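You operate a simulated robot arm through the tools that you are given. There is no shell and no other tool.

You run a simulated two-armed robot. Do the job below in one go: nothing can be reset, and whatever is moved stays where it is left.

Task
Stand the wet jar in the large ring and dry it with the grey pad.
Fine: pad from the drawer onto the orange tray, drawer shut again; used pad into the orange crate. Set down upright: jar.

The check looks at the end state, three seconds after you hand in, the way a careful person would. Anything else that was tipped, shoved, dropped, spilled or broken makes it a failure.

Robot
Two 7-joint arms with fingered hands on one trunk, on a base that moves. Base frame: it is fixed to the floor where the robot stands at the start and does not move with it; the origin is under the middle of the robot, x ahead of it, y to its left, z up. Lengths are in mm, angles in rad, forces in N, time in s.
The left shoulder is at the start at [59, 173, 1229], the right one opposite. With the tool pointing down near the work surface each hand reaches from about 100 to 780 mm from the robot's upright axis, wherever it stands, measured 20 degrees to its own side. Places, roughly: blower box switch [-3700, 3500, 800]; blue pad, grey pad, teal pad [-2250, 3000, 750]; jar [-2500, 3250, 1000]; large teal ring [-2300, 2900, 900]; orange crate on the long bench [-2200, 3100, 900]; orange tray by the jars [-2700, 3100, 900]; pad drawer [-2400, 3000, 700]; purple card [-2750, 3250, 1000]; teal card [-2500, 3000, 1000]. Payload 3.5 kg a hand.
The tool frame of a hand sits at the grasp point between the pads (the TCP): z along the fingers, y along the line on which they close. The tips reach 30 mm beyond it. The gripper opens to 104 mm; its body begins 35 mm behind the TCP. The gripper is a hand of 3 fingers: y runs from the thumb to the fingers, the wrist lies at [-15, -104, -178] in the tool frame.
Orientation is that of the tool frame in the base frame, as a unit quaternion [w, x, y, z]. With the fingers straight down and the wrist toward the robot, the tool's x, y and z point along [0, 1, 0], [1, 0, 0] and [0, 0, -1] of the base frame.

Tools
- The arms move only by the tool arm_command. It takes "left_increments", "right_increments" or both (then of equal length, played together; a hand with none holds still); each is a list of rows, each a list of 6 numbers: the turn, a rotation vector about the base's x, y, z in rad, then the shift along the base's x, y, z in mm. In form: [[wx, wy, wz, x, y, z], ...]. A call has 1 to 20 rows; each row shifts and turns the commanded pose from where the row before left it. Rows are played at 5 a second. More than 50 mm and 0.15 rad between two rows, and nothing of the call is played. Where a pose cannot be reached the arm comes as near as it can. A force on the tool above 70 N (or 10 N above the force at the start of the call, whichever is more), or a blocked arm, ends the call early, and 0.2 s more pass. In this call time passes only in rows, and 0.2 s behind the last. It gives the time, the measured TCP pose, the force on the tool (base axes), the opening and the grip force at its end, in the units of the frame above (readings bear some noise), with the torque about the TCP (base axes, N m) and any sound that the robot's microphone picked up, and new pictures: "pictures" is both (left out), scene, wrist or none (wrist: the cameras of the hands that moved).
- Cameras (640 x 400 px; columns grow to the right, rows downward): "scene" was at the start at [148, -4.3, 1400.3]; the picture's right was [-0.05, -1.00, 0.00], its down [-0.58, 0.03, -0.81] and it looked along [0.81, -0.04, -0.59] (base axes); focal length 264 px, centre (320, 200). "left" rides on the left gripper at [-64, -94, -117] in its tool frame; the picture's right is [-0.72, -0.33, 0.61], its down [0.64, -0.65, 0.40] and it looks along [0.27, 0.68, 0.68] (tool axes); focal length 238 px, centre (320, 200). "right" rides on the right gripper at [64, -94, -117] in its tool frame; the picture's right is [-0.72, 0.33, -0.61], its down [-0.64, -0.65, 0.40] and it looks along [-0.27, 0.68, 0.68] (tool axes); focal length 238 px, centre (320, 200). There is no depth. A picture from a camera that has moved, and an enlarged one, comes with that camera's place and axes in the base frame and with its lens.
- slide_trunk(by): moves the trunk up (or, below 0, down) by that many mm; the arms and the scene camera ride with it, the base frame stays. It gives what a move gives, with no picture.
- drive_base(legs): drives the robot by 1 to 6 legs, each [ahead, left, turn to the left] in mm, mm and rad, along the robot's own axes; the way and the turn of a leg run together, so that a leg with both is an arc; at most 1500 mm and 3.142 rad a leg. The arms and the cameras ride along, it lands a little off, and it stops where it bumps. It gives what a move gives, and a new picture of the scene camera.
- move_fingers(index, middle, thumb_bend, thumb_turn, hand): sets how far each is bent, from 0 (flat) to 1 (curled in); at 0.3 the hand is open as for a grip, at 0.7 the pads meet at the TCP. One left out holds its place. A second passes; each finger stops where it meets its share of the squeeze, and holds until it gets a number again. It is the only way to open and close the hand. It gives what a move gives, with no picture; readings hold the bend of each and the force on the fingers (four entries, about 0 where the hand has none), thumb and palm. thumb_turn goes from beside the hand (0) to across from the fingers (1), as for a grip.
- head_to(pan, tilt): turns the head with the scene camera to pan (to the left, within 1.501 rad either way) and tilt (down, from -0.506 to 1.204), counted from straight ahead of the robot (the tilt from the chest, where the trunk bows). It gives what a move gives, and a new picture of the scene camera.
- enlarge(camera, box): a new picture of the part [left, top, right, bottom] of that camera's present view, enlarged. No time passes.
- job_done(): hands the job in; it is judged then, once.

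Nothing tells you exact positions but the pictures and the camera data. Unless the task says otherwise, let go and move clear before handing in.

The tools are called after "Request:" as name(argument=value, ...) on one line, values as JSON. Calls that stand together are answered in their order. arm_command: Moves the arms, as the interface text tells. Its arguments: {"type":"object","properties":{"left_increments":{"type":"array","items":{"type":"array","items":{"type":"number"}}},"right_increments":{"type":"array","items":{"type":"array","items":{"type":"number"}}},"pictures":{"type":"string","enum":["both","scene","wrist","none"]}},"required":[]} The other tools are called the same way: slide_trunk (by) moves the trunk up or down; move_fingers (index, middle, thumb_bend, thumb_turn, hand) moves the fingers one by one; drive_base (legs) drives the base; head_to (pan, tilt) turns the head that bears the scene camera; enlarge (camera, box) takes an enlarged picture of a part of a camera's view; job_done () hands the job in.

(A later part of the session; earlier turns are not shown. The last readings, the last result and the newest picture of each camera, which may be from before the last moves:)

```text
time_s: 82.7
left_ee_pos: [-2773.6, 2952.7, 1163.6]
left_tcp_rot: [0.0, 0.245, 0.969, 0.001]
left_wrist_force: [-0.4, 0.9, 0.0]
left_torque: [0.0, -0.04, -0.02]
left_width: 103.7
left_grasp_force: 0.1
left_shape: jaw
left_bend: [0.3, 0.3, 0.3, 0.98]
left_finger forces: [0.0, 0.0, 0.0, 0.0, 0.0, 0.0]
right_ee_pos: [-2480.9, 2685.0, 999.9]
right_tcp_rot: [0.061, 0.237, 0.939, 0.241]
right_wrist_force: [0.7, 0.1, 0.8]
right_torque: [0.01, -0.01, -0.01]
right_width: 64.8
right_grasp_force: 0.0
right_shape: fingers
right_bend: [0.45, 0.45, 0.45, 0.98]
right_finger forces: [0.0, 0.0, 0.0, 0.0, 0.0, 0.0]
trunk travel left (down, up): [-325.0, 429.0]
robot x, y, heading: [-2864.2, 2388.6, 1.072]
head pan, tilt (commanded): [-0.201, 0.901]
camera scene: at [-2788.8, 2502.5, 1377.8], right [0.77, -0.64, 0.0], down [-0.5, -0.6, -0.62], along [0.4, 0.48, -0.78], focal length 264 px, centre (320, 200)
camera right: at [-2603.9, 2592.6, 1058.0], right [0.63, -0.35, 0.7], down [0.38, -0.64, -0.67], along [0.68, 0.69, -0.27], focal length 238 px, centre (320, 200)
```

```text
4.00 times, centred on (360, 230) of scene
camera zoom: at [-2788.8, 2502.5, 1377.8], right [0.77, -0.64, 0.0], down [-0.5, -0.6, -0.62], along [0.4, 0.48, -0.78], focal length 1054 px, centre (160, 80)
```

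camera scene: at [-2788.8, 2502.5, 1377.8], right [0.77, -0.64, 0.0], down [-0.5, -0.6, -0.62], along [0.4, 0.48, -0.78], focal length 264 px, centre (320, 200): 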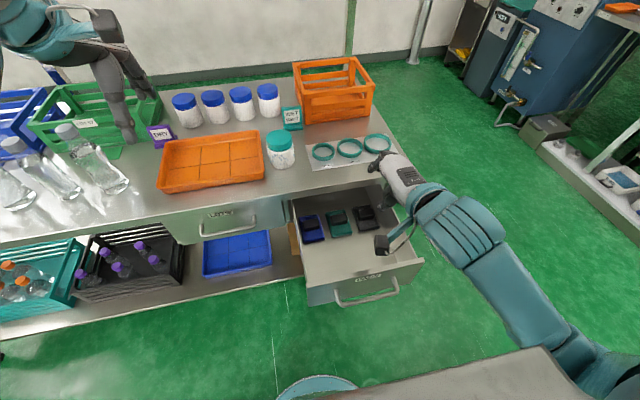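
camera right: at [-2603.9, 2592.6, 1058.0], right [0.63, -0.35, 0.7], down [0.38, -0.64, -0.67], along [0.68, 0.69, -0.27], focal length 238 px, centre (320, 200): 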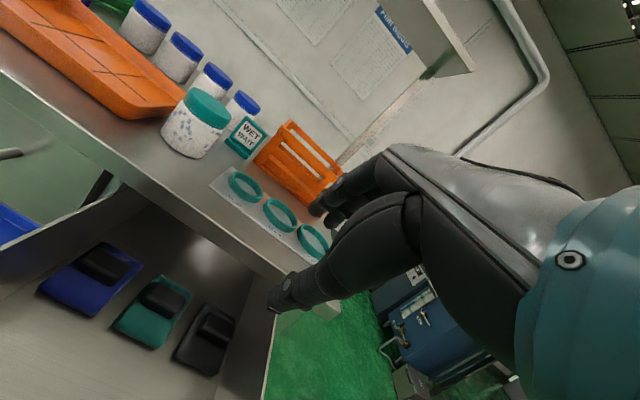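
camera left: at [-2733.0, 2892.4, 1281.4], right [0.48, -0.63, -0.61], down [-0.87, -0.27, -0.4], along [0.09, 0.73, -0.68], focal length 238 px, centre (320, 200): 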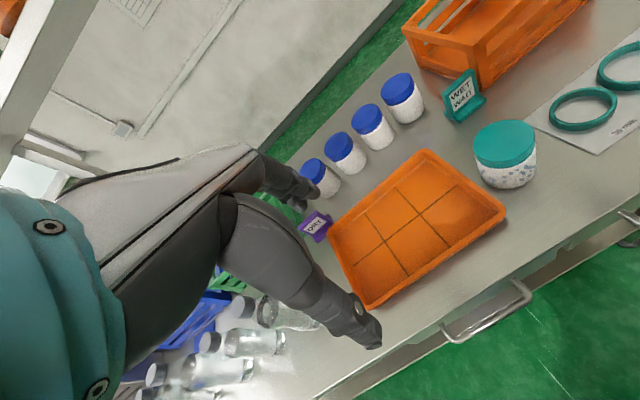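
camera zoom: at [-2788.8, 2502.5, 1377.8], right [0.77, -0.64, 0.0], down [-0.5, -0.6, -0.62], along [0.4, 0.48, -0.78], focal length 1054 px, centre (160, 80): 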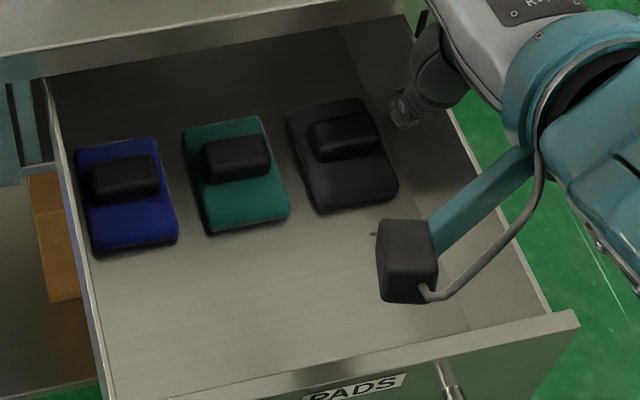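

Triangulation puts the grey grip at about a 495, z 735 — almost under the table edge, so I want the drawer ~70 mm further out. I'll straddle the drawer's front panel from above with the right hand and draw it back.

Request:
arm_command(right_increments=[[-0.11, 0.0594, 0, -14.6, -21.4, -25], [-0.11, 0.0594, 0, -14.6, -21.4, -25], [-0.11, 0.0594, 0, -14.6, -21.4, -25], [-0.11, 0.0594, 0, -14.6, -21.4, -25], [0, 0, 0, 0, 0, 0]])

Request:
enlarge(camera="scene", box=[280, 180, 480, 320])

```text
time_s: 83.9
left_ee_pos: [-2773.1, 2952.1, 1164.4]
left_tcp_rot: [0.0, 0.245, 0.969, 0.0]
left_wrist_force: [-0.5, 0.1, -0.7]
left_torque: [-0.03, 0.01, 0.01]
left_width: 103.7
left_grasp_force: 0.1
left_shape: jaw
left_bend: [0.3, 0.3, 0.3, 0.98]
left_finger forces: [0.1, 0.0, 0.0, 0.0, 0.0, 0.0]
right_ee_pos: [-2539.9, 2602.9, 897.2]
right_tcp_rot: [0.001, 0.245, 0.969, 0.0]
right_wrist_force: [0.1, -0.3, -0.8]
right_torque: [0.01, 0.0, 0.02]
right_width: 64.9
right_grasp_force: 0.1
right_shape: fingers
right_bend: [0.45, 0.45, 0.45, 0.98]
right_finger forces: [0.1, 0.1, 0.0, 0.0, 0.0, 0.0]
right hand out of reach, approached as far as the arm can: row 1
trunk travel left (down, up): [-325.0, 429.0]
robot x, y, heading: [-2870.3, 2392.5, 1.075]
head pan, tilt (commanded): [-0.201, 0.901]
camera scene: at [-2788.7, 2502.9, 1377.7], right [0.77, -0.64, 0.0], down [-0.5, -0.6, -0.62], along [0.4, 0.48, -0.78], focal length 264 px, centre (320, 200)
camera right: at [-2640.6, 2550.5, 1014.3], right [0.79, -0.06, 0.61], down [0.25, -0.88, -0.4], along [0.56, 0.47, -0.68], focal length 238 px, centre (320, 200)
```

scene: 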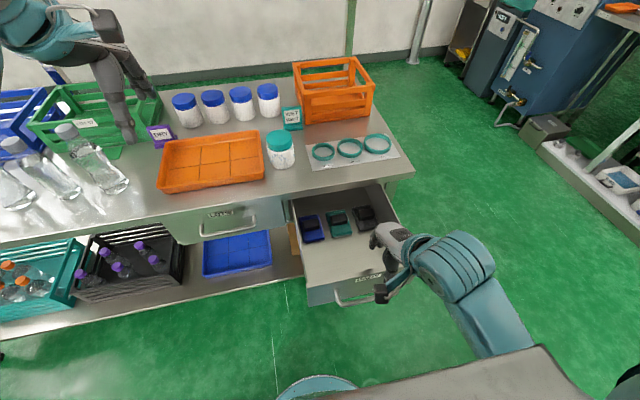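
right: 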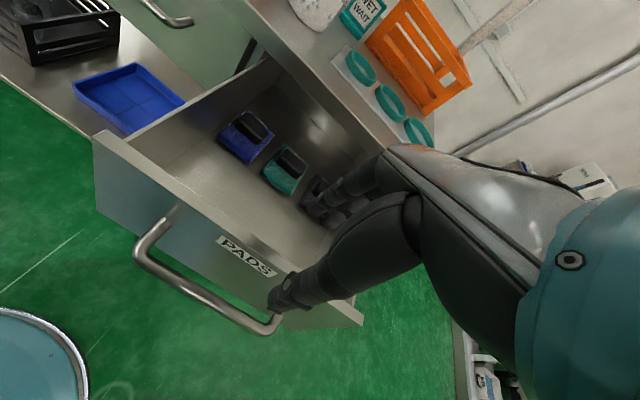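

```text
2.86 times, centred on (380, 250) of scene
camera zoom: at [-2788.7, 2502.9, 1377.7], right [0.77, -0.64, 0.0], down [-0.5, -0.6, -0.62], along [0.4, 0.48, -0.78], focal length 753 px, centre (149, 57)
```

zoom: 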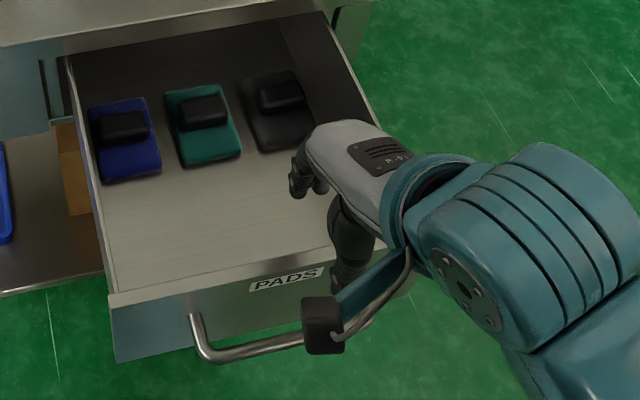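

The panel top is about z 822 at a≈286; the hand straddles it. I lower to z≈825, then draw the drawer back.

Request:
arm_command(right_increments=[[0, 0, 0, 0.95, 1.76, -24], [0, 0, 0, 0.95, 1.76, -24], [0, 0, 0, 0.95, 1.76, -24], [0, 0, 0, 0, 0, 0]])

Request:
enlarge(camera="right", box=[160, 120, 440, 340])

```text
time_s: 84.9
left_ee_pos: [-2773.1, 2952.8, 1164.8]
left_tcp_rot: [0.0, 0.245, 0.969, 0.0]
left_wrist_force: [0.0, -0.1, -0.6]
left_torque: [-0.04, 0.0, -0.03]
left_width: 103.7
left_grasp_force: 0.0
left_shape: jaw
left_bend: [0.3, 0.3, 0.3, 0.98]
left_finger forces: [0.0, 0.0, 0.0, 0.0, 0.0, 0.0]
right_ee_pos: [-2535.4, 2607.7, 824.1]
right_tcp_rot: [0.0, 0.245, 0.97, 0.001]
right_wrist_force: [0.4, -0.2, 1.0]
right_torque: [0.01, 0.03, 0.02]
right_width: 64.7
right_grasp_force: 0.0
right_shape: fingers
right_bend: [0.45, 0.45, 0.45, 0.98]
right_finger forces: [0.0, 0.1, 0.0, 0.1, 0.1, 0.0]
trunk travel left (down, up): [-325.0, 429.0]
robot x, y, heading: [-2866.0, 2392.8, 1.074]
head pan, tilt (commanded): [-0.201, 0.901]
camera scene: at [-2788.7, 2502.8, 1377.7], right [0.77, -0.64, 0.0], down [-0.5, -0.6, -0.62], along [0.4, 0.48, -0.78], focal length 264 px, centre (320, 200)
camera right: at [-2637.4, 2555.2, 942.2], right [0.79, -0.06, 0.61], down [0.25, -0.88, -0.4], along [0.56, 0.47, -0.68], focal length 238 px, centre (320, 200)
```

scene: 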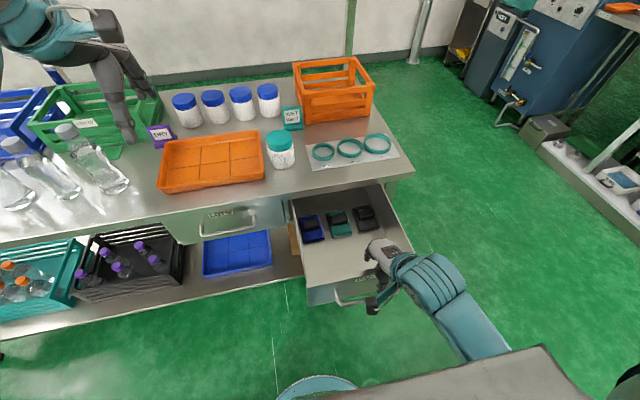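
right: 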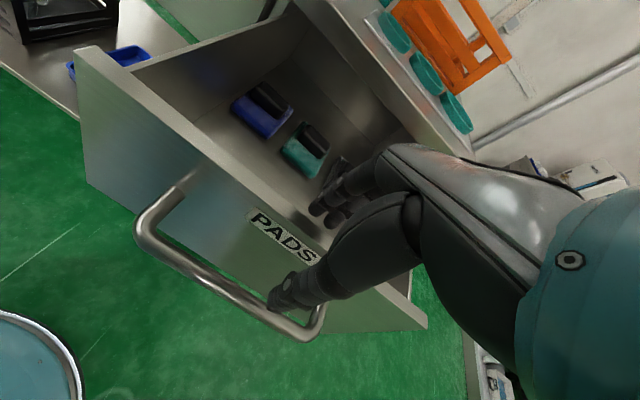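

```text
1.82 times, centred on (300, 230) of right
camera zoom: at [-2637.4, 2555.2, 942.2], right [0.79, -0.06, 0.61], down [0.25, -0.88, -0.4], along [0.56, 0.47, -0.68], focal length 433 px, centre (356, 146)
```

zoom: 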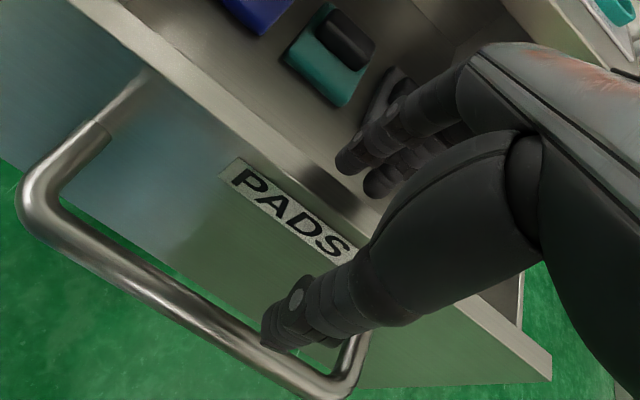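

The fingers are inside and the thumb outside the front panel. I bring the fingers closer to the panel and pull back ~75 mm.

Request:
move_fingers(hand="right", index=0.6, middle=0.6)

Request:
arm_command(right_increments=[[0, 0, 0, -7.1, -13.2, 0], [0, 0, 0, -7.1, -13.2, 0], [0, 0, 0, -7.1, -13.2, 0], [0, 0, 0, -7.1, -13.2, 0], [0, 0, 0, -7.1, -13.2, 0], [0, 0, 0, 0, 0, 0]])

Request:
enlarge(camera="scene", box=[280, 180, 440, 280])

```text
time_s: 85.9
left_ee_pos: [-2773.0, 2952.5, 1164.3]
left_tcp_rot: [0.0, 0.245, 0.969, 0.001]
left_wrist_force: [-0.7, 0.2, -1.0]
left_torque: [0.0, 0.01, -0.01]
left_width: 104.0
left_grasp_force: 0.0
left_shape: jaw
left_bend: [0.3, 0.3, 0.3, 0.98]
left_finger forces: [0.1, 0.0, 0.1, 0.1, 0.1, 0.0]
right_ee_pos: [-2535.5, 2607.4, 826.8]
right_tcp_rot: [-0.001, 0.246, 0.969, 0.001]
right_wrist_force: [0.6, 0.2, -0.6]
right_torque: [0.01, -0.01, 0.01]
right_width: 45.5
right_grasp_force: 0.1
right_shape: fingers
right_bend: [0.6, 0.6, 0.45, 0.98]
right_finger forces: [0.1, 0.1, 0.1, 0.0, 0.0, 0.0]
trunk travel left (down, up): [-325.0, 429.0]
robot x, y, heading: [-2869.4, 2393.8, 1.079]
head pan, tilt (commanded): [-0.201, 0.901]
```

```text
time_s: 87.3
left_ee_pos: [-2772.1, 2953.1, 1162.5]
left_tcp_rot: [0.0, 0.245, 0.97, 0.0]
left_wrist_force: [0.4, -0.4, -1.2]
left_torque: [-0.02, -0.02, -0.03]
left_width: 103.4
left_grasp_force: 0.1
left_shape: jaw
left_bend: [0.3, 0.3, 0.3, 0.98]
left_finger forces: [0.0, 0.1, 0.0, 0.1, 0.1, 0.0]
right_ee_pos: [-2569.8, 2544.5, 827.0]
right_tcp_rot: [0.001, 0.245, 0.97, 0.003]
right_wrist_force: [10.4, 17.2, 3.2]
right_torque: [0.47, -0.29, -0.01]
right_width: 58.5
right_grasp_force: 9.8
right_shape: fingers
right_bend: [0.5, 0.52, 0.45, 0.98]
right_finger forces: [10.7, 9.7, 0.0, 0.0, 0.0, 0.0]
trunk travel left (down, up): [-325.0, 429.0]
robot x, y, heading: [-2867.5, 2392.5, 1.075]
head pan, tilt (commanded): [-0.201, 0.901]
camera scene: at [-2787.6, 2504.7, 1377.6], right [0.77, -0.64, 0.0], down [-0.5, -0.6, -0.62], along [0.4, 0.48, -0.78], focal length 264 px, centre (320, 200)
camera right: at [-2670.8, 2491.6, 943.5], right [0.79, -0.06, 0.62], down [0.25, -0.88, -0.41], along [0.56, 0.48, -0.67], focal length 238 px, centre (320, 200)
```

scene: 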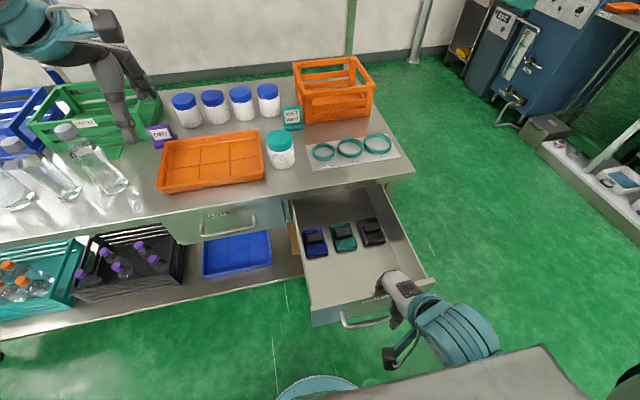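
right: 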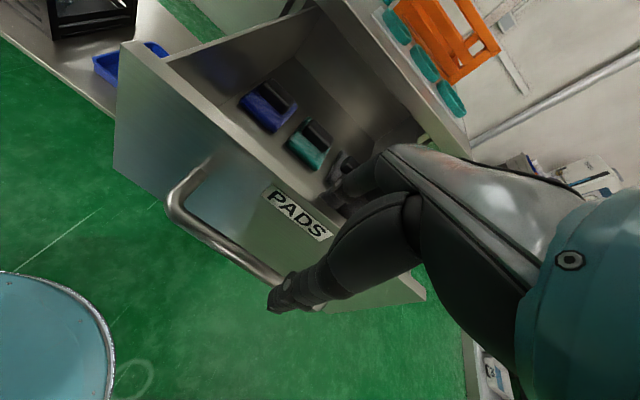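

```text
4.00 times, centred on (360, 230) of scene
camera zoom: at [-2787.6, 2504.7, 1377.6], right [0.77, -0.64, 0.0], down [-0.5, -0.6, -0.62], along [0.4, 0.48, -0.78], focal length 1054 px, centre (160, 80)
```

zoom: 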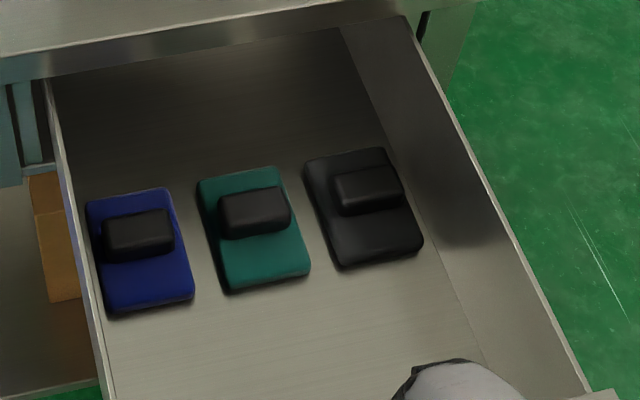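

The drawer came out another ~46 mm and reached its stop. I ease off, open and lift the hand out, then look down at the grey pad.

Request:
arm_command(right_increments=[[0, 0, 0, 5.7, 10.6, 0], [0, 0, 0, 4.7, 8.8, 10], [0, 0, 0, 0, 0, 40], [0, 0, 0, 0, 0, 45], [0, 0, 0, 9, 18, 45], [0.11, -0.0594, 0, 22, 22, 20], [0.11, -0.0594, 0, 22, 22, 10], [0.11, -0.0594, 0, 22, 22, 0], [0.05, -0.027, 0, 10, 10, 0], [0, 0, 0, 0, 0, 0]])

Request:
enlarge(camera="right", box=[0, 150, 320, 350])

Request:
enlarge(camera="scene", box=[280, 180, 440, 280])

```text
time_s: 89.5
left_ee_pos: [-2772.4, 2951.6, 1163.9]
left_tcp_rot: [0.0, 0.245, 0.97, 0.0]
left_wrist_force: [-0.5, -0.2, 0.7]
left_torque: [-0.01, 0.0, 0.02]
left_width: 103.7
left_grasp_force: 0.1
left_shape: jaw
left_bend: [0.3, 0.3, 0.3, 0.98]
left_finger forces: [0.0, 0.0, 0.0, 0.1, 0.0, 0.0]
right_ee_pos: [-2465.1, 2699.9, 957.9]
right_tcp_rot: [0.053, 0.24, 0.947, 0.209]
right_wrist_force: [-0.3, 0.0, 0.5]
right_torque: [0.01, 0.04, 0.01]
right_width: 45.6
right_grasp_force: 0.1
right_shape: fingers
right_bend: [0.6, 0.6, 0.45, 0.98]
right_finger forces: [0.0, 0.1, 0.0, 0.1, 0.1, 0.0]
right hand out of reach, approached as far as the arm can: row 3, 4, 5
trunk travel left (down, up): [-325.0, 429.0]
robot x, y, heading: [-2865.8, 2392.5, 1.079]
head pan, tilt (commanded): [-0.201, 0.901]
camera scene: at [-2788.7, 2502.7, 1377.7], right [0.77, -0.64, 0.0], down [-0.5, -0.6, -0.62], along [0.4, 0.48, -0.78], focal length 264 px, centre (320, 200)
camera right: at [-2585.9, 2610.6, 1024.0], right [0.65, -0.31, 0.69], down [0.36, -0.68, -0.64], along [0.67, 0.67, -0.33], focal length 238 px, centre (320, 200)
```

scene: 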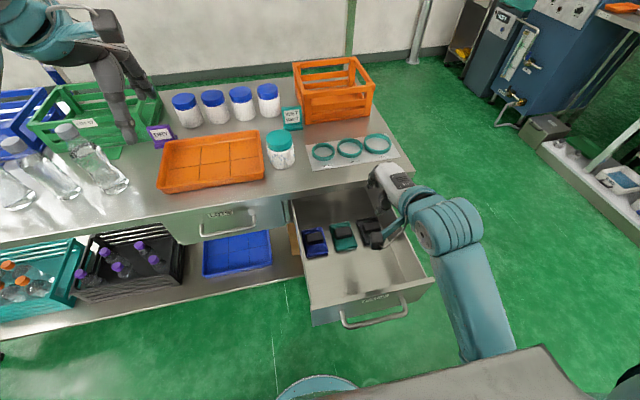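
right: 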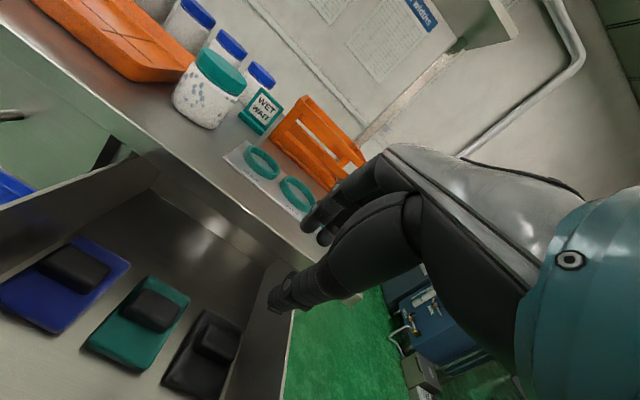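

```text
2.00 times, centred on (160, 250) of right
camera zoom: at [-2585.9, 2610.6, 1024.0], right [0.65, -0.31, 0.69], down [0.36, -0.68, -0.64], along [0.67, 0.67, -0.33], focal length 477 px, centre (640, 100)
```

zoom: 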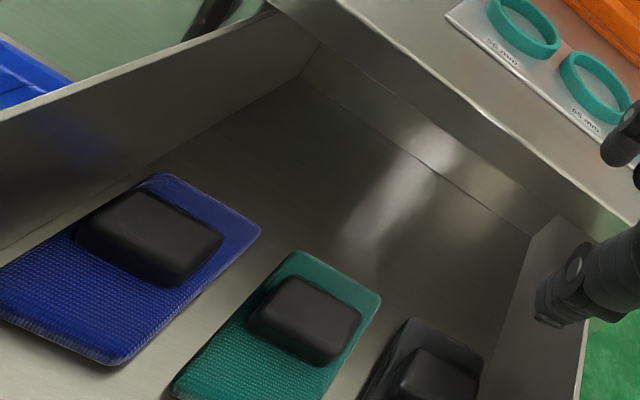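

```text
4.00 times, centred on (360, 230) of scene
camera zoom: at [-2788.7, 2502.7, 1377.7], right [0.77, -0.64, 0.0], down [-0.5, -0.6, -0.62], along [0.4, 0.48, -0.78], focal length 1054 px, centre (160, 80)
```

zoom: 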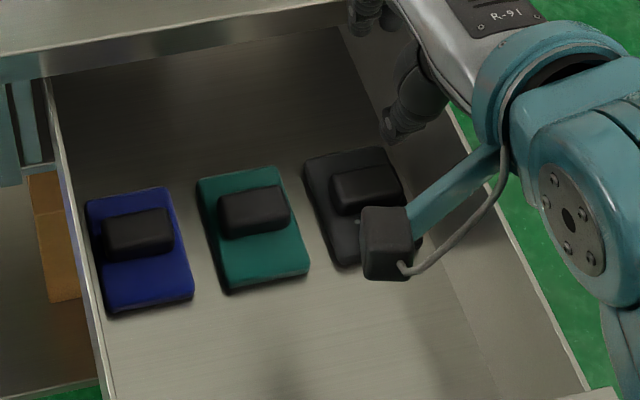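

Request:
enlarge(camera="right", box=[80, 260, 304, 400])

```text
2.86 times, centred on (192, 330) of right
camera zoom: at [-2585.9, 2610.6, 1024.0], right [0.65, -0.31, 0.69], down [0.36, -0.68, -0.64], along [0.67, 0.67, -0.33], focal length 681 px, centre (686, -171)
```

zoom: 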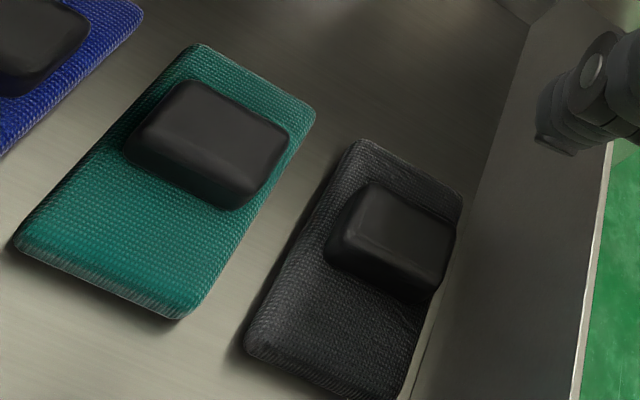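

The grey grip block is ~26 × 45 mm, centred near (452, −245), top ≈ z 735. I set the fingers about 52 mm apart and descend toward it along the tilted finger direction.

Request:
move_fingers(hand="right", index=0.48, middle=0.48, thumb_bend=0.48)

Request:
arm_command(right_increments=[[-0.0805, 0.0435, 0, 15.2, 1.9, -36.3], [-0.0805, 0.0435, 0, 15.2, 1.9, -36.3], [0, 0, 0, 15.2, 1.9, -36.3], [0, 0, 0, 3.5, 6.5, -29], [0, 0, 0, 0, 0, 0]])

Request:
enlarge(camera="right", box=[120, 160, 440, 360])

Request:
enlarge(camera="scene", box=[280, 160, 440, 260])

```text
time_s: 90.5
left_ee_pos: [-2772.6, 2952.7, 1163.6]
left_tcp_rot: [0.0, 0.246, 0.969, 0.0]
left_wrist_force: [-0.1, -0.1, -0.1]
left_torque: [-0.02, -0.01, 0.03]
left_width: 103.6
left_grasp_force: 0.1
left_shape: jaw
left_bend: [0.3, 0.3, 0.3, 0.98]
left_finger forces: [0.0, 0.1, 0.0, 0.0, 0.0, 0.1]
right_ee_pos: [-2465.3, 2699.3, 958.0]
right_tcp_rot: [0.052, 0.24, 0.947, 0.209]
right_wrist_force: [-0.2, 0.9, -0.1]
right_torque: [0.01, -0.01, -0.02]
right_width: 57.7
right_grasp_force: 0.0
right_shape: fingers
right_bend: [0.48, 0.48, 0.48, 0.98]
right_finger forces: [0.0, 0.0, 0.0, 0.1, 0.0, 0.0]
trunk travel left (down, up): [-325.0, 429.0]
robot x, y, heading: [-2864.0, 2390.9, 1.079]
head pan, tilt (commanded): [-0.201, 0.901]
```

```text
time_s: 91.7
left_ee_pos: [-2772.5, 2951.6, 1164.6]
left_tcp_rot: [0.0, 0.245, 0.969, 0.0]
left_wrist_force: [-0.6, -0.3, -0.5]
left_torque: [0.01, 0.02, 0.02]
left_width: 103.7
left_grasp_force: 0.0
left_shape: jaw
left_bend: [0.3, 0.3, 0.3, 0.98]
left_finger forces: [0.0, 0.1, 0.0, 0.1, 0.0, 0.2]
right_ee_pos: [-2415.6, 2709.4, 818.1]
right_tcp_rot: [0.031, 0.244, 0.962, 0.121]
right_wrist_force: [-0.6, 0.0, -0.1]
right_torque: [0.0, 0.04, 0.03]
right_width: 57.3
right_grasp_force: 0.0
right_shape: fingers
right_bend: [0.48, 0.48, 0.48, 0.98]
right_finger forces: [0.0, 0.0, 0.1, 0.0, 0.1, 0.1]
trunk travel left (down, up): [-325.0, 429.0]
robot x, y, heading: [-2866.3, 2391.8, 1.07]
head pan, tilt (commanded): [-0.201, 0.901]
camera scene: at [-2788.7, 2502.6, 1377.8], right [0.77, -0.64, 0.0], down [-0.5, -0.6, -0.62], along [0.4, 0.48, -0.78], focal length 264 px, centre (320, 200)
camera right: at [-2529.5, 2633.4, 908.5], right [0.71, -0.2, 0.68], down [0.31, -0.77, -0.55], along [0.63, 0.6, -0.49], focal length 238 px, centre (320, 200)
```

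scene: 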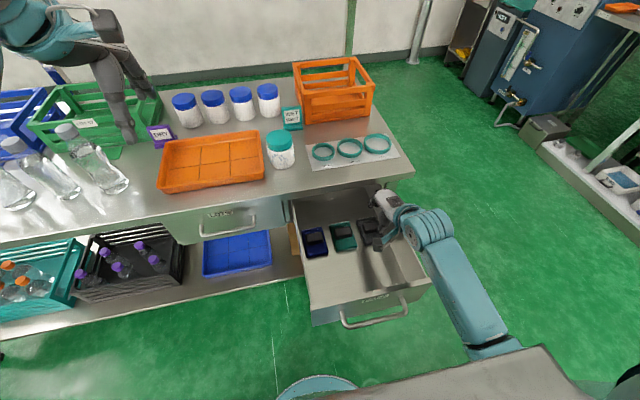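
right: 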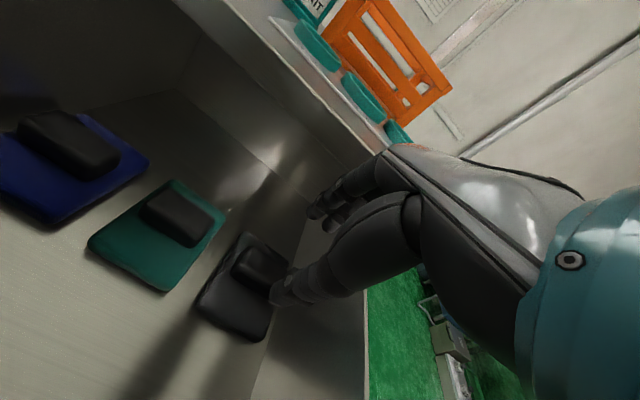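

```text
2.00 times, centred on (280, 260) of right
camera zoom: at [-2529.5, 2633.4, 908.5], right [0.71, -0.2, 0.68], down [0.31, -0.77, -0.55], along [0.63, 0.6, -0.49], focal length 477 px, centre (400, 80)
```

zoom: 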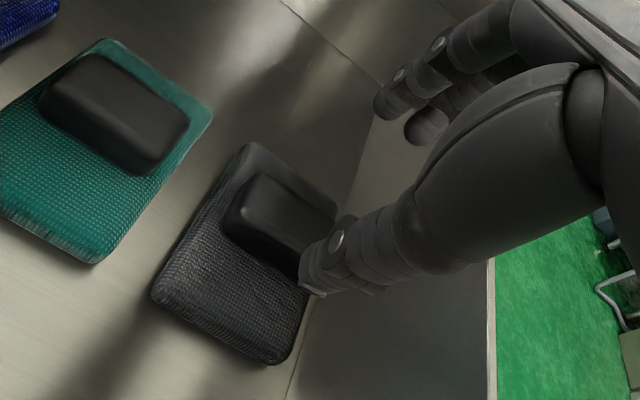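

```text
4.00 times, centred on (360, 210) of scene
camera zoom: at [-2788.7, 2502.6, 1377.8], right [0.77, -0.64, 0.0], down [-0.5, -0.6, -0.62], along [0.4, 0.48, -0.78], focal length 1054 px, centre (160, 160)
```

zoom: 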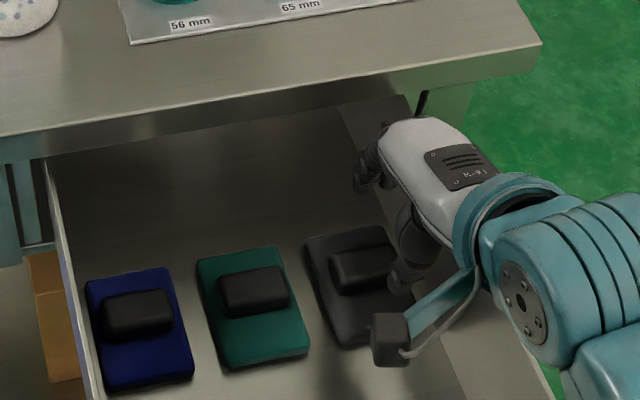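

Alignment looks right. I continue down along the finger direction in small steps.

Request:
arm_command(right_increments=[[0, 0, 0, 1.76, 3.26, -14.5], [0, 0, 0, 1.76, 3.26, -14.5], [0, 0, 0, 1.76, 3.26, -14.5], [0, 0, 0, 0.94, 1.74, -7.75], [0, 0, 0, 0, 0, 0]])

Request:
enlarge(camera="right", box=[120, 160, 440, 360])

Request:
enlarge(camera="scene", box=[280, 160, 440, 260])

```text
time_s: 92.9
left_ee_pos: [-2772.4, 2952.2, 1164.8]
left_tcp_rot: [0.0, 0.246, 0.969, 0.0]
left_wrist_force: [-0.3, -0.5, 0.5]
left_torque: [-0.03, 0.01, -0.01]
left_width: 103.6
left_grasp_force: 0.0
left_shape: jaw
left_bend: [0.3, 0.3, 0.3, 0.98]
left_finger forces: [0.1, 0.0, 0.1, 0.0, 0.0, 0.0]
right_ee_pos: [-2410.3, 2720.6, 766.6]
right_tcp_rot: [0.031, 0.244, 0.962, 0.121]
right_wrist_force: [-0.2, -0.8, -0.1]
right_torque: [-0.02, -0.01, 0.01]
right_width: 57.5
right_grasp_force: 0.1
right_shape: fingers
right_bend: [0.48, 0.48, 0.48, 0.98]
right_finger forces: [0.0, 0.0, 0.0, 0.0, 0.0, 0.0]
trunk travel left (down, up): [-325.0, 429.0]
robot x, y, heading: [-2868.4, 2394.9, 1.073]
head pan, tilt (commanded): [-0.201, 0.901]
camera scene: at [-2788.7, 2502.8, 1377.7], right [0.77, -0.64, 0.0], down [-0.5, -0.6, -0.62], along [0.4, 0.48, -0.78], focal length 264 px, centre (320, 200)
camera right: at [-2524.2, 2644.8, 856.8], right [0.71, -0.2, 0.68], down [0.31, -0.77, -0.55], along [0.63, 0.6, -0.49], focal length 238 px, centre (320, 200)
```

scene: 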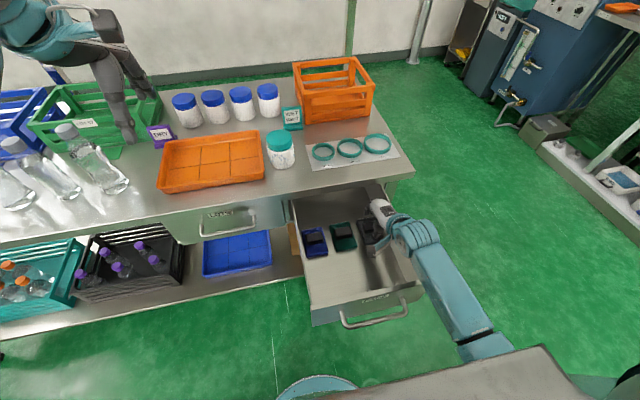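
right: 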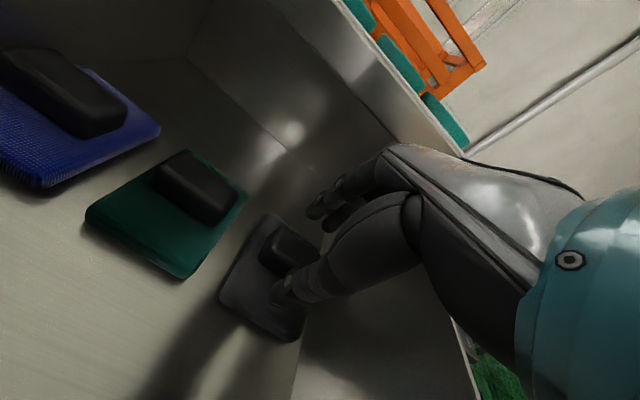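

```text
2.00 times, centred on (280, 260) of right
camera zoom: at [-2524.2, 2644.8, 856.8], right [0.71, -0.2, 0.68], down [0.31, -0.77, -0.55], along [0.63, 0.6, -0.49], focal length 477 px, centre (400, 80)
```

zoom: 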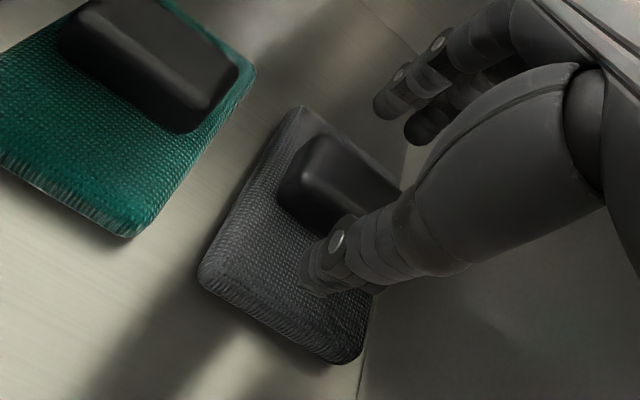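

```text
4.00 times, centred on (360, 210) of scene
camera zoom: at [-2788.7, 2502.8, 1377.7], right [0.77, -0.64, 0.0], down [-0.5, -0.6, -0.62], along [0.4, 0.48, -0.78], focal length 1054 px, centre (160, 160)
```

zoom: 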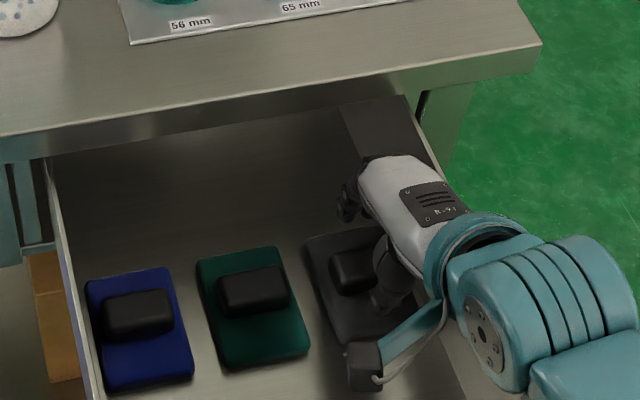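

The grip top is confirmed at z≈731. To get both finger and thumb tips equally deep beside the block I rotate the hand almost vertical, then go down the last bit.

Request:
arm_command(right_increments=[[-0.088, 0.0475, 0, 0.7, 1.3, 0], [-0.088, 0.0475, 0, 0.7, 1.3, 0], [0, 0, 0, 0, 0, -8], [0, 0, 0, 0, 0, 0]])

Request:
enlarge(camera="right", box=[120, 160, 440, 360])

Request:
enlarge(camera="scene", box=[280, 160, 440, 260])

```text
time_s: 93.9
left_ee_pos: [-2772.7, 2950.7, 1163.7]
left_tcp_rot: [0.0, 0.246, 0.969, 0.0]
left_wrist_force: [0.2, -0.7, 0.2]
left_torque: [0.02, -0.02, -0.03]
left_width: 103.8
left_grasp_force: 0.1
left_shape: jaw
left_bend: [0.3, 0.3, 0.3, 0.98]
left_finger forces: [0.0, 0.0, 0.0, 0.0, 0.1, 0.0]
right_ee_pos: [-2407.7, 2724.0, 758.8]
right_tcp_rot: [0.006, 0.246, 0.969, 0.025]
right_wrist_force: [-0.5, 0.1, 0.0]
right_torque: [-0.02, 0.0, 0.0]
right_width: 57.5
right_grasp_force: 0.1
right_shape: fingers
right_bend: [0.48, 0.48, 0.48, 0.98]
right_finger forces: [0.0, 0.0, 0.0, 0.0, 0.0, 0.0]
trunk travel left (down, up): [-325.0, 429.0]
robot x, y, heading: [-2866.6, 2392.5, 1.077]
head pan, tilt (commanded): [-0.201, 0.901]
camera scene: at [-2788.7, 2502.8, 1377.7], right [0.77, -0.64, 0.0], down [-0.5, -0.6, -0.62], along [0.4, 0.48, -0.78], focal length 264 px, centre (320, 200)
camera right: at [-2513.4, 2665.5, 871.0], right [0.77, -0.08, 0.63], down [0.26, -0.86, -0.44], along [0.58, 0.5, -0.64], focal length 238 px, centre (320, 200)
```

scene: 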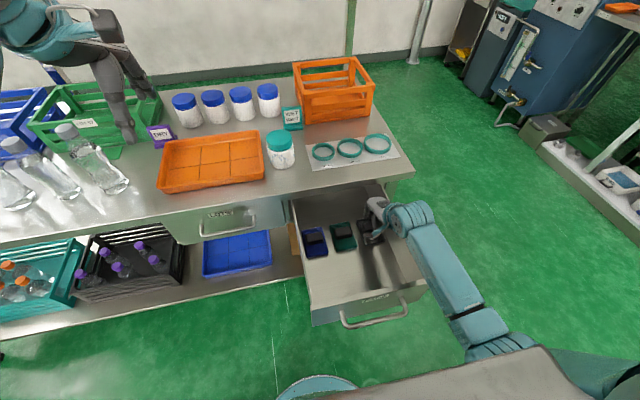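
right: 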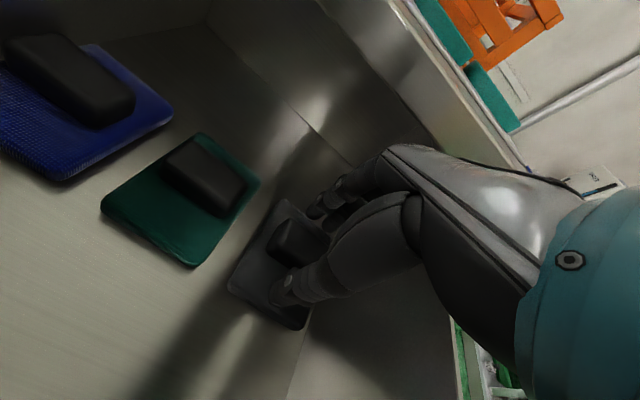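

```text
2.00 times, centred on (280, 260) of right
camera zoom: at [-2513.4, 2665.5, 871.0], right [0.77, -0.08, 0.63], down [0.26, -0.86, -0.44], along [0.58, 0.5, -0.64], focal length 477 px, centre (400, 80)
```

zoom: 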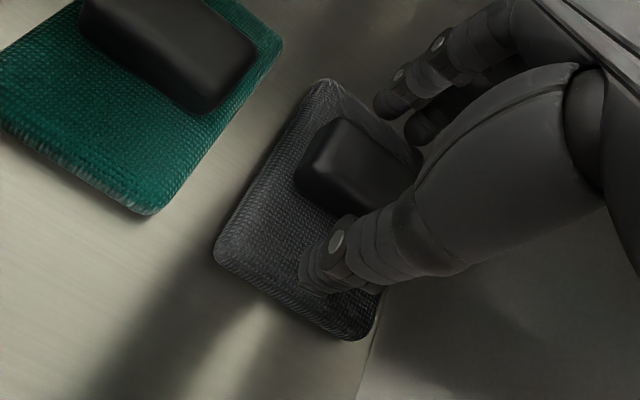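

```text
4.00 times, centred on (360, 210) of scene
camera zoom: at [-2788.7, 2502.8, 1377.7], right [0.77, -0.64, 0.0], down [-0.5, -0.6, -0.62], along [0.4, 0.48, -0.78], focal length 1054 px, centre (160, 160)
```

zoom: 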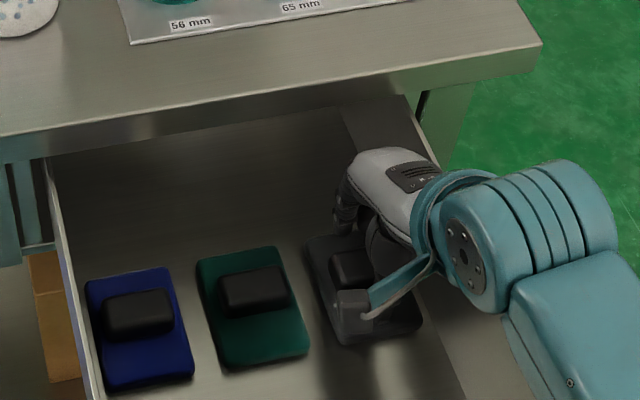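

Request:
arm_command(right_increments=[[0, 0, 0, 0, 0, -6], [0, 0, 0, 0, 0, -6], [0, 0, 0, 0, 0, 0]], pictures="wrist")

Request:
move_fingers(hand="right", index=0.75, middle=0.75, thumb_bend=0.75)

Request:
enlarge(camera="right", box=[120, 160, 440, 360])

```text
time_s: 94.7
left_ee_pos: [-2773.5, 2950.8, 1164.7]
left_tcp_rot: [0.0, 0.245, 0.969, 0.002]
left_wrist_force: [-0.3, -0.4, -0.2]
left_torque: [0.0, -0.01, -0.01]
left_width: 104.3
left_grasp_force: 0.0
left_shape: jaw
left_bend: [0.3, 0.3, 0.3, 0.98]
left_finger forces: [0.0, 0.0, 0.0, 0.0, 0.0, 0.0]
right_ee_pos: [-2409.2, 2725.4, 750.5]
right_tcp_rot: [0.007, 0.245, 0.969, 0.029]
right_wrist_force: [0.7, 1.0, 15.4]
right_torque: [-0.55, 0.36, 0.0]
right_width: 58.7
right_grasp_force: 7.9
right_shape: fingers
right_bend: [0.48, 0.48, 0.47, 0.98]
right_finger forces: [0.0, 0.1, 0.0, 0.1, 16.0, 0.1]
trunk travel left (down, up): [-325.0, 429.0]
robot x, y, heading: [-2866.0, 2388.7, 1.066]
head pan, tilt (commanded): [-0.201, 0.901]
camera right: at [-2514.0, 2666.4, 861.7], right [0.77, -0.09, 0.63], down [0.26, -0.86, -0.44], along [0.58, 0.51, -0.64], focal length 238 px, centre (320, 200)
```

right: 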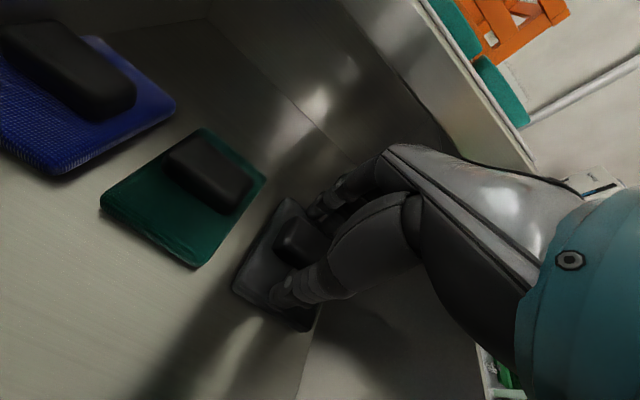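

```text
time_s: 95.7
left_ee_pos: [-2772.8, 2951.2, 1163.8]
left_tcp_rot: [0.0, 0.246, 0.969, 0.001]
left_wrist_force: [0.3, 1.3, 0.2]
left_torque: [0.0, 0.04, 0.01]
left_width: 103.9
left_grasp_force: 0.0
left_shape: jaw
left_bend: [0.3, 0.3, 0.3, 0.98]
left_finger forces: [0.0, 0.0, 0.1, 0.0, 0.0, 0.1]
right_ee_pos: [-2409.4, 2724.2, 751.1]
right_tcp_rot: [0.008, 0.245, 0.969, 0.026]
right_wrist_force: [6.7, 1.5, 26.3]
right_torque: [-0.73, 0.55, 0.21]
right_width: 24.7
right_grasp_force: 32.3
right_shape: fingers
right_bend: [0.6, 0.63, 0.63, 0.97]
right_finger forces: [10.5, 12.5, 0.1, 0.0, 40.9, 0.0]
trunk travel left (down, up): [-325.0, 429.0]
robot x, y, heading: [-2868.0, 2391.2, 1.076]
head pan, tilt (commanded): [-0.201, 0.901]
```

```text
2.00 times, centred on (280, 260) of right
camera zoom: at [-2514.0, 2665.9, 861.4], right [0.77, -0.09, 0.63], down [0.26, -0.86, -0.44], along [0.58, 0.51, -0.64], focal length 477 px, centre (400, 80)
```

zoom: 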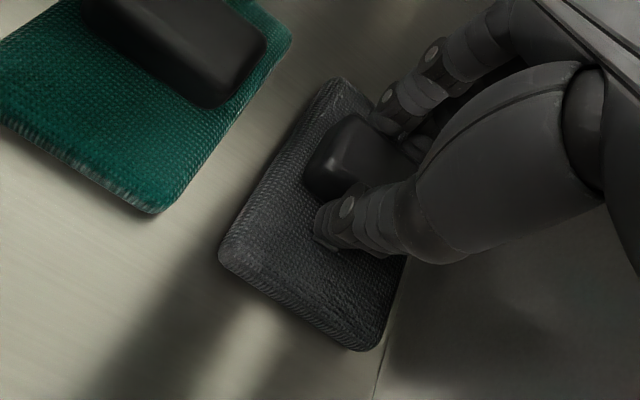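

The thumb touched the pad and the fingers have closed on the block (24.7 mm, 32 N). I lift slowly and check that the pad comes along.

Request:
arm_command(right_increments=[[0, 0, 0, 0, 0, 8], [0, 0, 0, 0, 0, 10], [0, 0, 0, 0, 0, 15], [0, 0, 0, 0, 0, 0]])

Request:
enlarge(camera="right", box=[120, 160, 440, 360])

```text
time_s: 96.7
left_ee_pos: [-2771.9, 2951.8, 1163.6]
left_tcp_rot: [0.0, 0.245, 0.969, 0.0]
left_wrist_force: [-0.1, -0.1, -0.2]
left_torque: [-0.02, -0.03, 0.02]
left_width: 103.6
left_grasp_force: 0.1
left_shape: jaw
left_bend: [0.3, 0.3, 0.3, 0.98]
left_finger forces: [0.0, 0.0, 0.0, 0.0, 0.1, 0.0]
right_ee_pos: [-2409.8, 2722.7, 779.8]
right_tcp_rot: [0.006, 0.246, 0.969, 0.023]
right_wrist_force: [0.5, -0.7, -0.3]
right_torque: [-0.02, 0.01, 0.02]
right_width: 24.2
right_grasp_force: 17.7
right_shape: fingers
right_bend: [0.6, 0.66, 0.63, 0.94]
right_finger forces: [10.1, 8.1, 0.0, 0.0, 18.3, 0.0]
trunk travel left (down, up): [-325.0, 429.0]
robot x, y, heading: [-2869.4, 2393.2, 1.076]
head pan, tilt (commanded): [-0.201, 0.901]
camera scene: at [-2788.6, 2502.8, 1377.7], right [0.77, -0.64, 0.0], down [-0.5, -0.6, -0.62], along [0.4, 0.48, -0.78], focal length 264 px, centre (320, 200)
camera right: at [-2514.1, 2665.5, 892.8], right [0.77, -0.08, 0.63], down [0.26, -0.86, -0.44], along [0.58, 0.5, -0.64], focal length 238 px, centre (320, 200)
```

scene: 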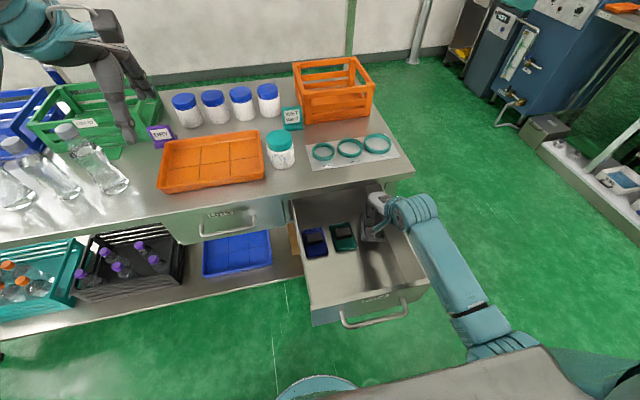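
right: 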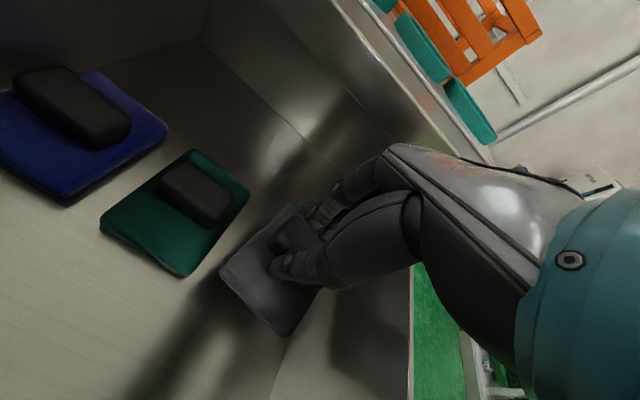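

```text
2.00 times, centred on (280, 260) of right
camera zoom: at [-2514.1, 2665.5, 892.8], right [0.77, -0.08, 0.63], down [0.26, -0.86, -0.44], along [0.58, 0.5, -0.64], focal length 477 px, centre (400, 80)
```

zoom: 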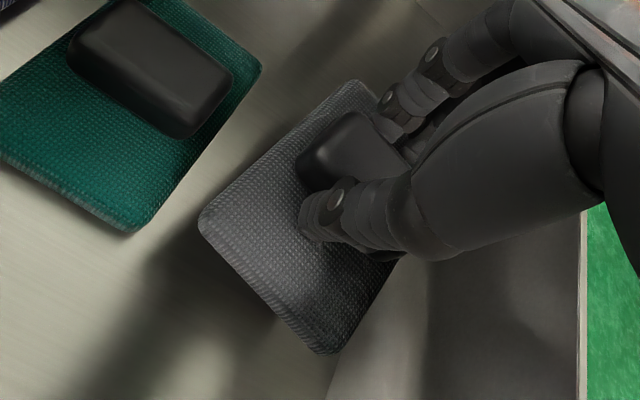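

The grey pad is lifted securely. I raise it clear of the drawer and carry it over toward the orange tray, well above the jar.

Request:
arm_command(right_increments=[[0, 0, 0, -3.8, -7, 40], [0, 0, 0, -3.8, -7, 40], [0, 0, 0, -3.8, -7, 40], [0, 0, 0, -3.8, -7, 40], [0, 0, 0, -3.8, -7, 40], [0, 0, 0, 0, 0, 45], [0, 0, 0, 0, 0, 0]])

Request:
head_to(pan=0.0, tilt=0.8)

```text
time_s: 98.3
left_ee_pos: [-2773.1, 2952.5, 1163.1]
left_tcp_rot: [0.0, 0.245, 0.969, 0.0]
left_wrist_force: [0.3, 0.3, 0.0]
left_torque: [0.01, -0.01, 0.01]
left_width: 104.0
left_grasp_force: 0.1
left_shape: jaw
left_bend: [0.3, 0.3, 0.3, 0.98]
left_finger forces: [0.0, 0.0, 0.0, 0.0, 0.0, 0.0]
right_ee_pos: [-2430.1, 2687.2, 1025.5]
right_tcp_rot: [0.006, 0.245, 0.969, 0.024]
right_wrist_force: [0.5, 0.5, 0.3]
right_torque: [0.0, -0.02, 0.02]
right_width: 24.3
right_grasp_force: 18.1
right_shape: fingers
right_bend: [0.6, 0.66, 0.63, 0.94]
right_finger forces: [10.0, 8.0, 0.0, 0.0, 18.3, 0.0]
trunk travel left (down, up): [-325.0, 429.0]
robot x, y, heading: [-2867.2, 2390.3, 1.08]
head pan, tilt (commanded): [-0.201, 0.901]
camera scene: at [-2788.6, 2502.6, 1377.7], right [0.77, -0.64, 0.0], down [-0.5, -0.6, -0.62], along [0.4, 0.48, -0.78], focal length 264 px, centre (320, 200)
camera right: at [-2534.1, 2629.3, 1137.2], right [0.77, -0.08, 0.63], down [0.26, -0.86, -0.44], along [0.58, 0.5, -0.64], focal length 238 px, centre (320, 200)
```

scene: 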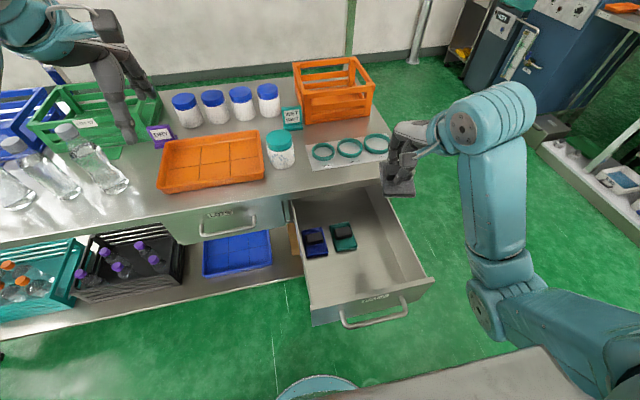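
right: 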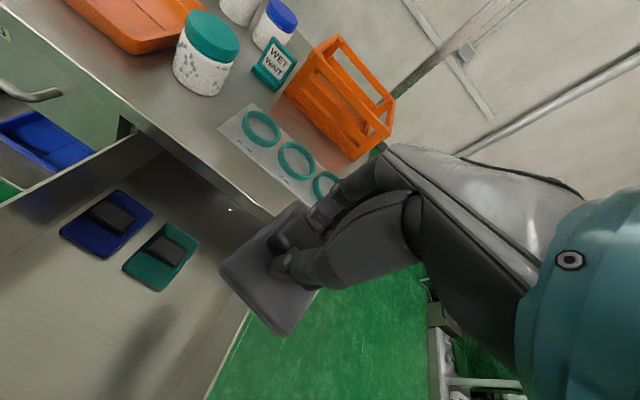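

```text
time_s: 99.0
left_ee_pos: [-2774.3, 2952.5, 1164.9]
left_tcp_rot: [0.0, 0.245, 0.969, 0.001]
left_wrist_force: [-0.3, -0.2, 0.2]
left_torque: [-0.03, -0.04, 0.04]
left_width: 103.7
left_grasp_force: 0.0
left_shape: jaw
left_bend: [0.3, 0.3, 0.3, 0.98]
left_finger forces: [0.0, 0.0, 0.1, 0.0, 0.0, 0.1]
right_ee_pos: [-2430.3, 2687.1, 1024.0]
right_tcp_rot: [0.006, 0.246, 0.969, 0.025]
right_wrist_force: [0.5, 1.2, -0.5]
right_torque: [0.01, -0.03, 0.01]
right_width: 24.0
right_grasp_force: 18.0
right_shape: fingers
right_bend: [0.6, 0.66, 0.63, 0.94]
right_finger forces: [10.0, 8.0, 0.0, 0.0, 18.3, 0.1]
trunk travel left (down, up): [-325.0, 429.0]
robot x, y, heading: [-2866.3, 2392.3, 1.072]
head pan, tilt (commanded): [0.0, 0.799]
camera scene: at [-2798.7, 2515.8, 1385.6], right [0.88, -0.48, 0.0], down [-0.34, -0.63, -0.7], along [0.33, 0.61, -0.72], focal length 264 px, centre (320, 200)
```

scene: 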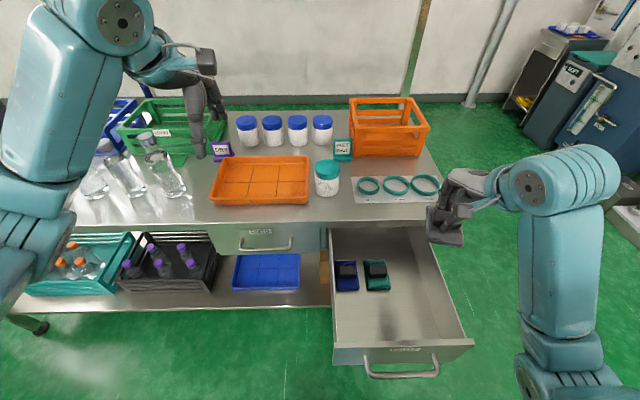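

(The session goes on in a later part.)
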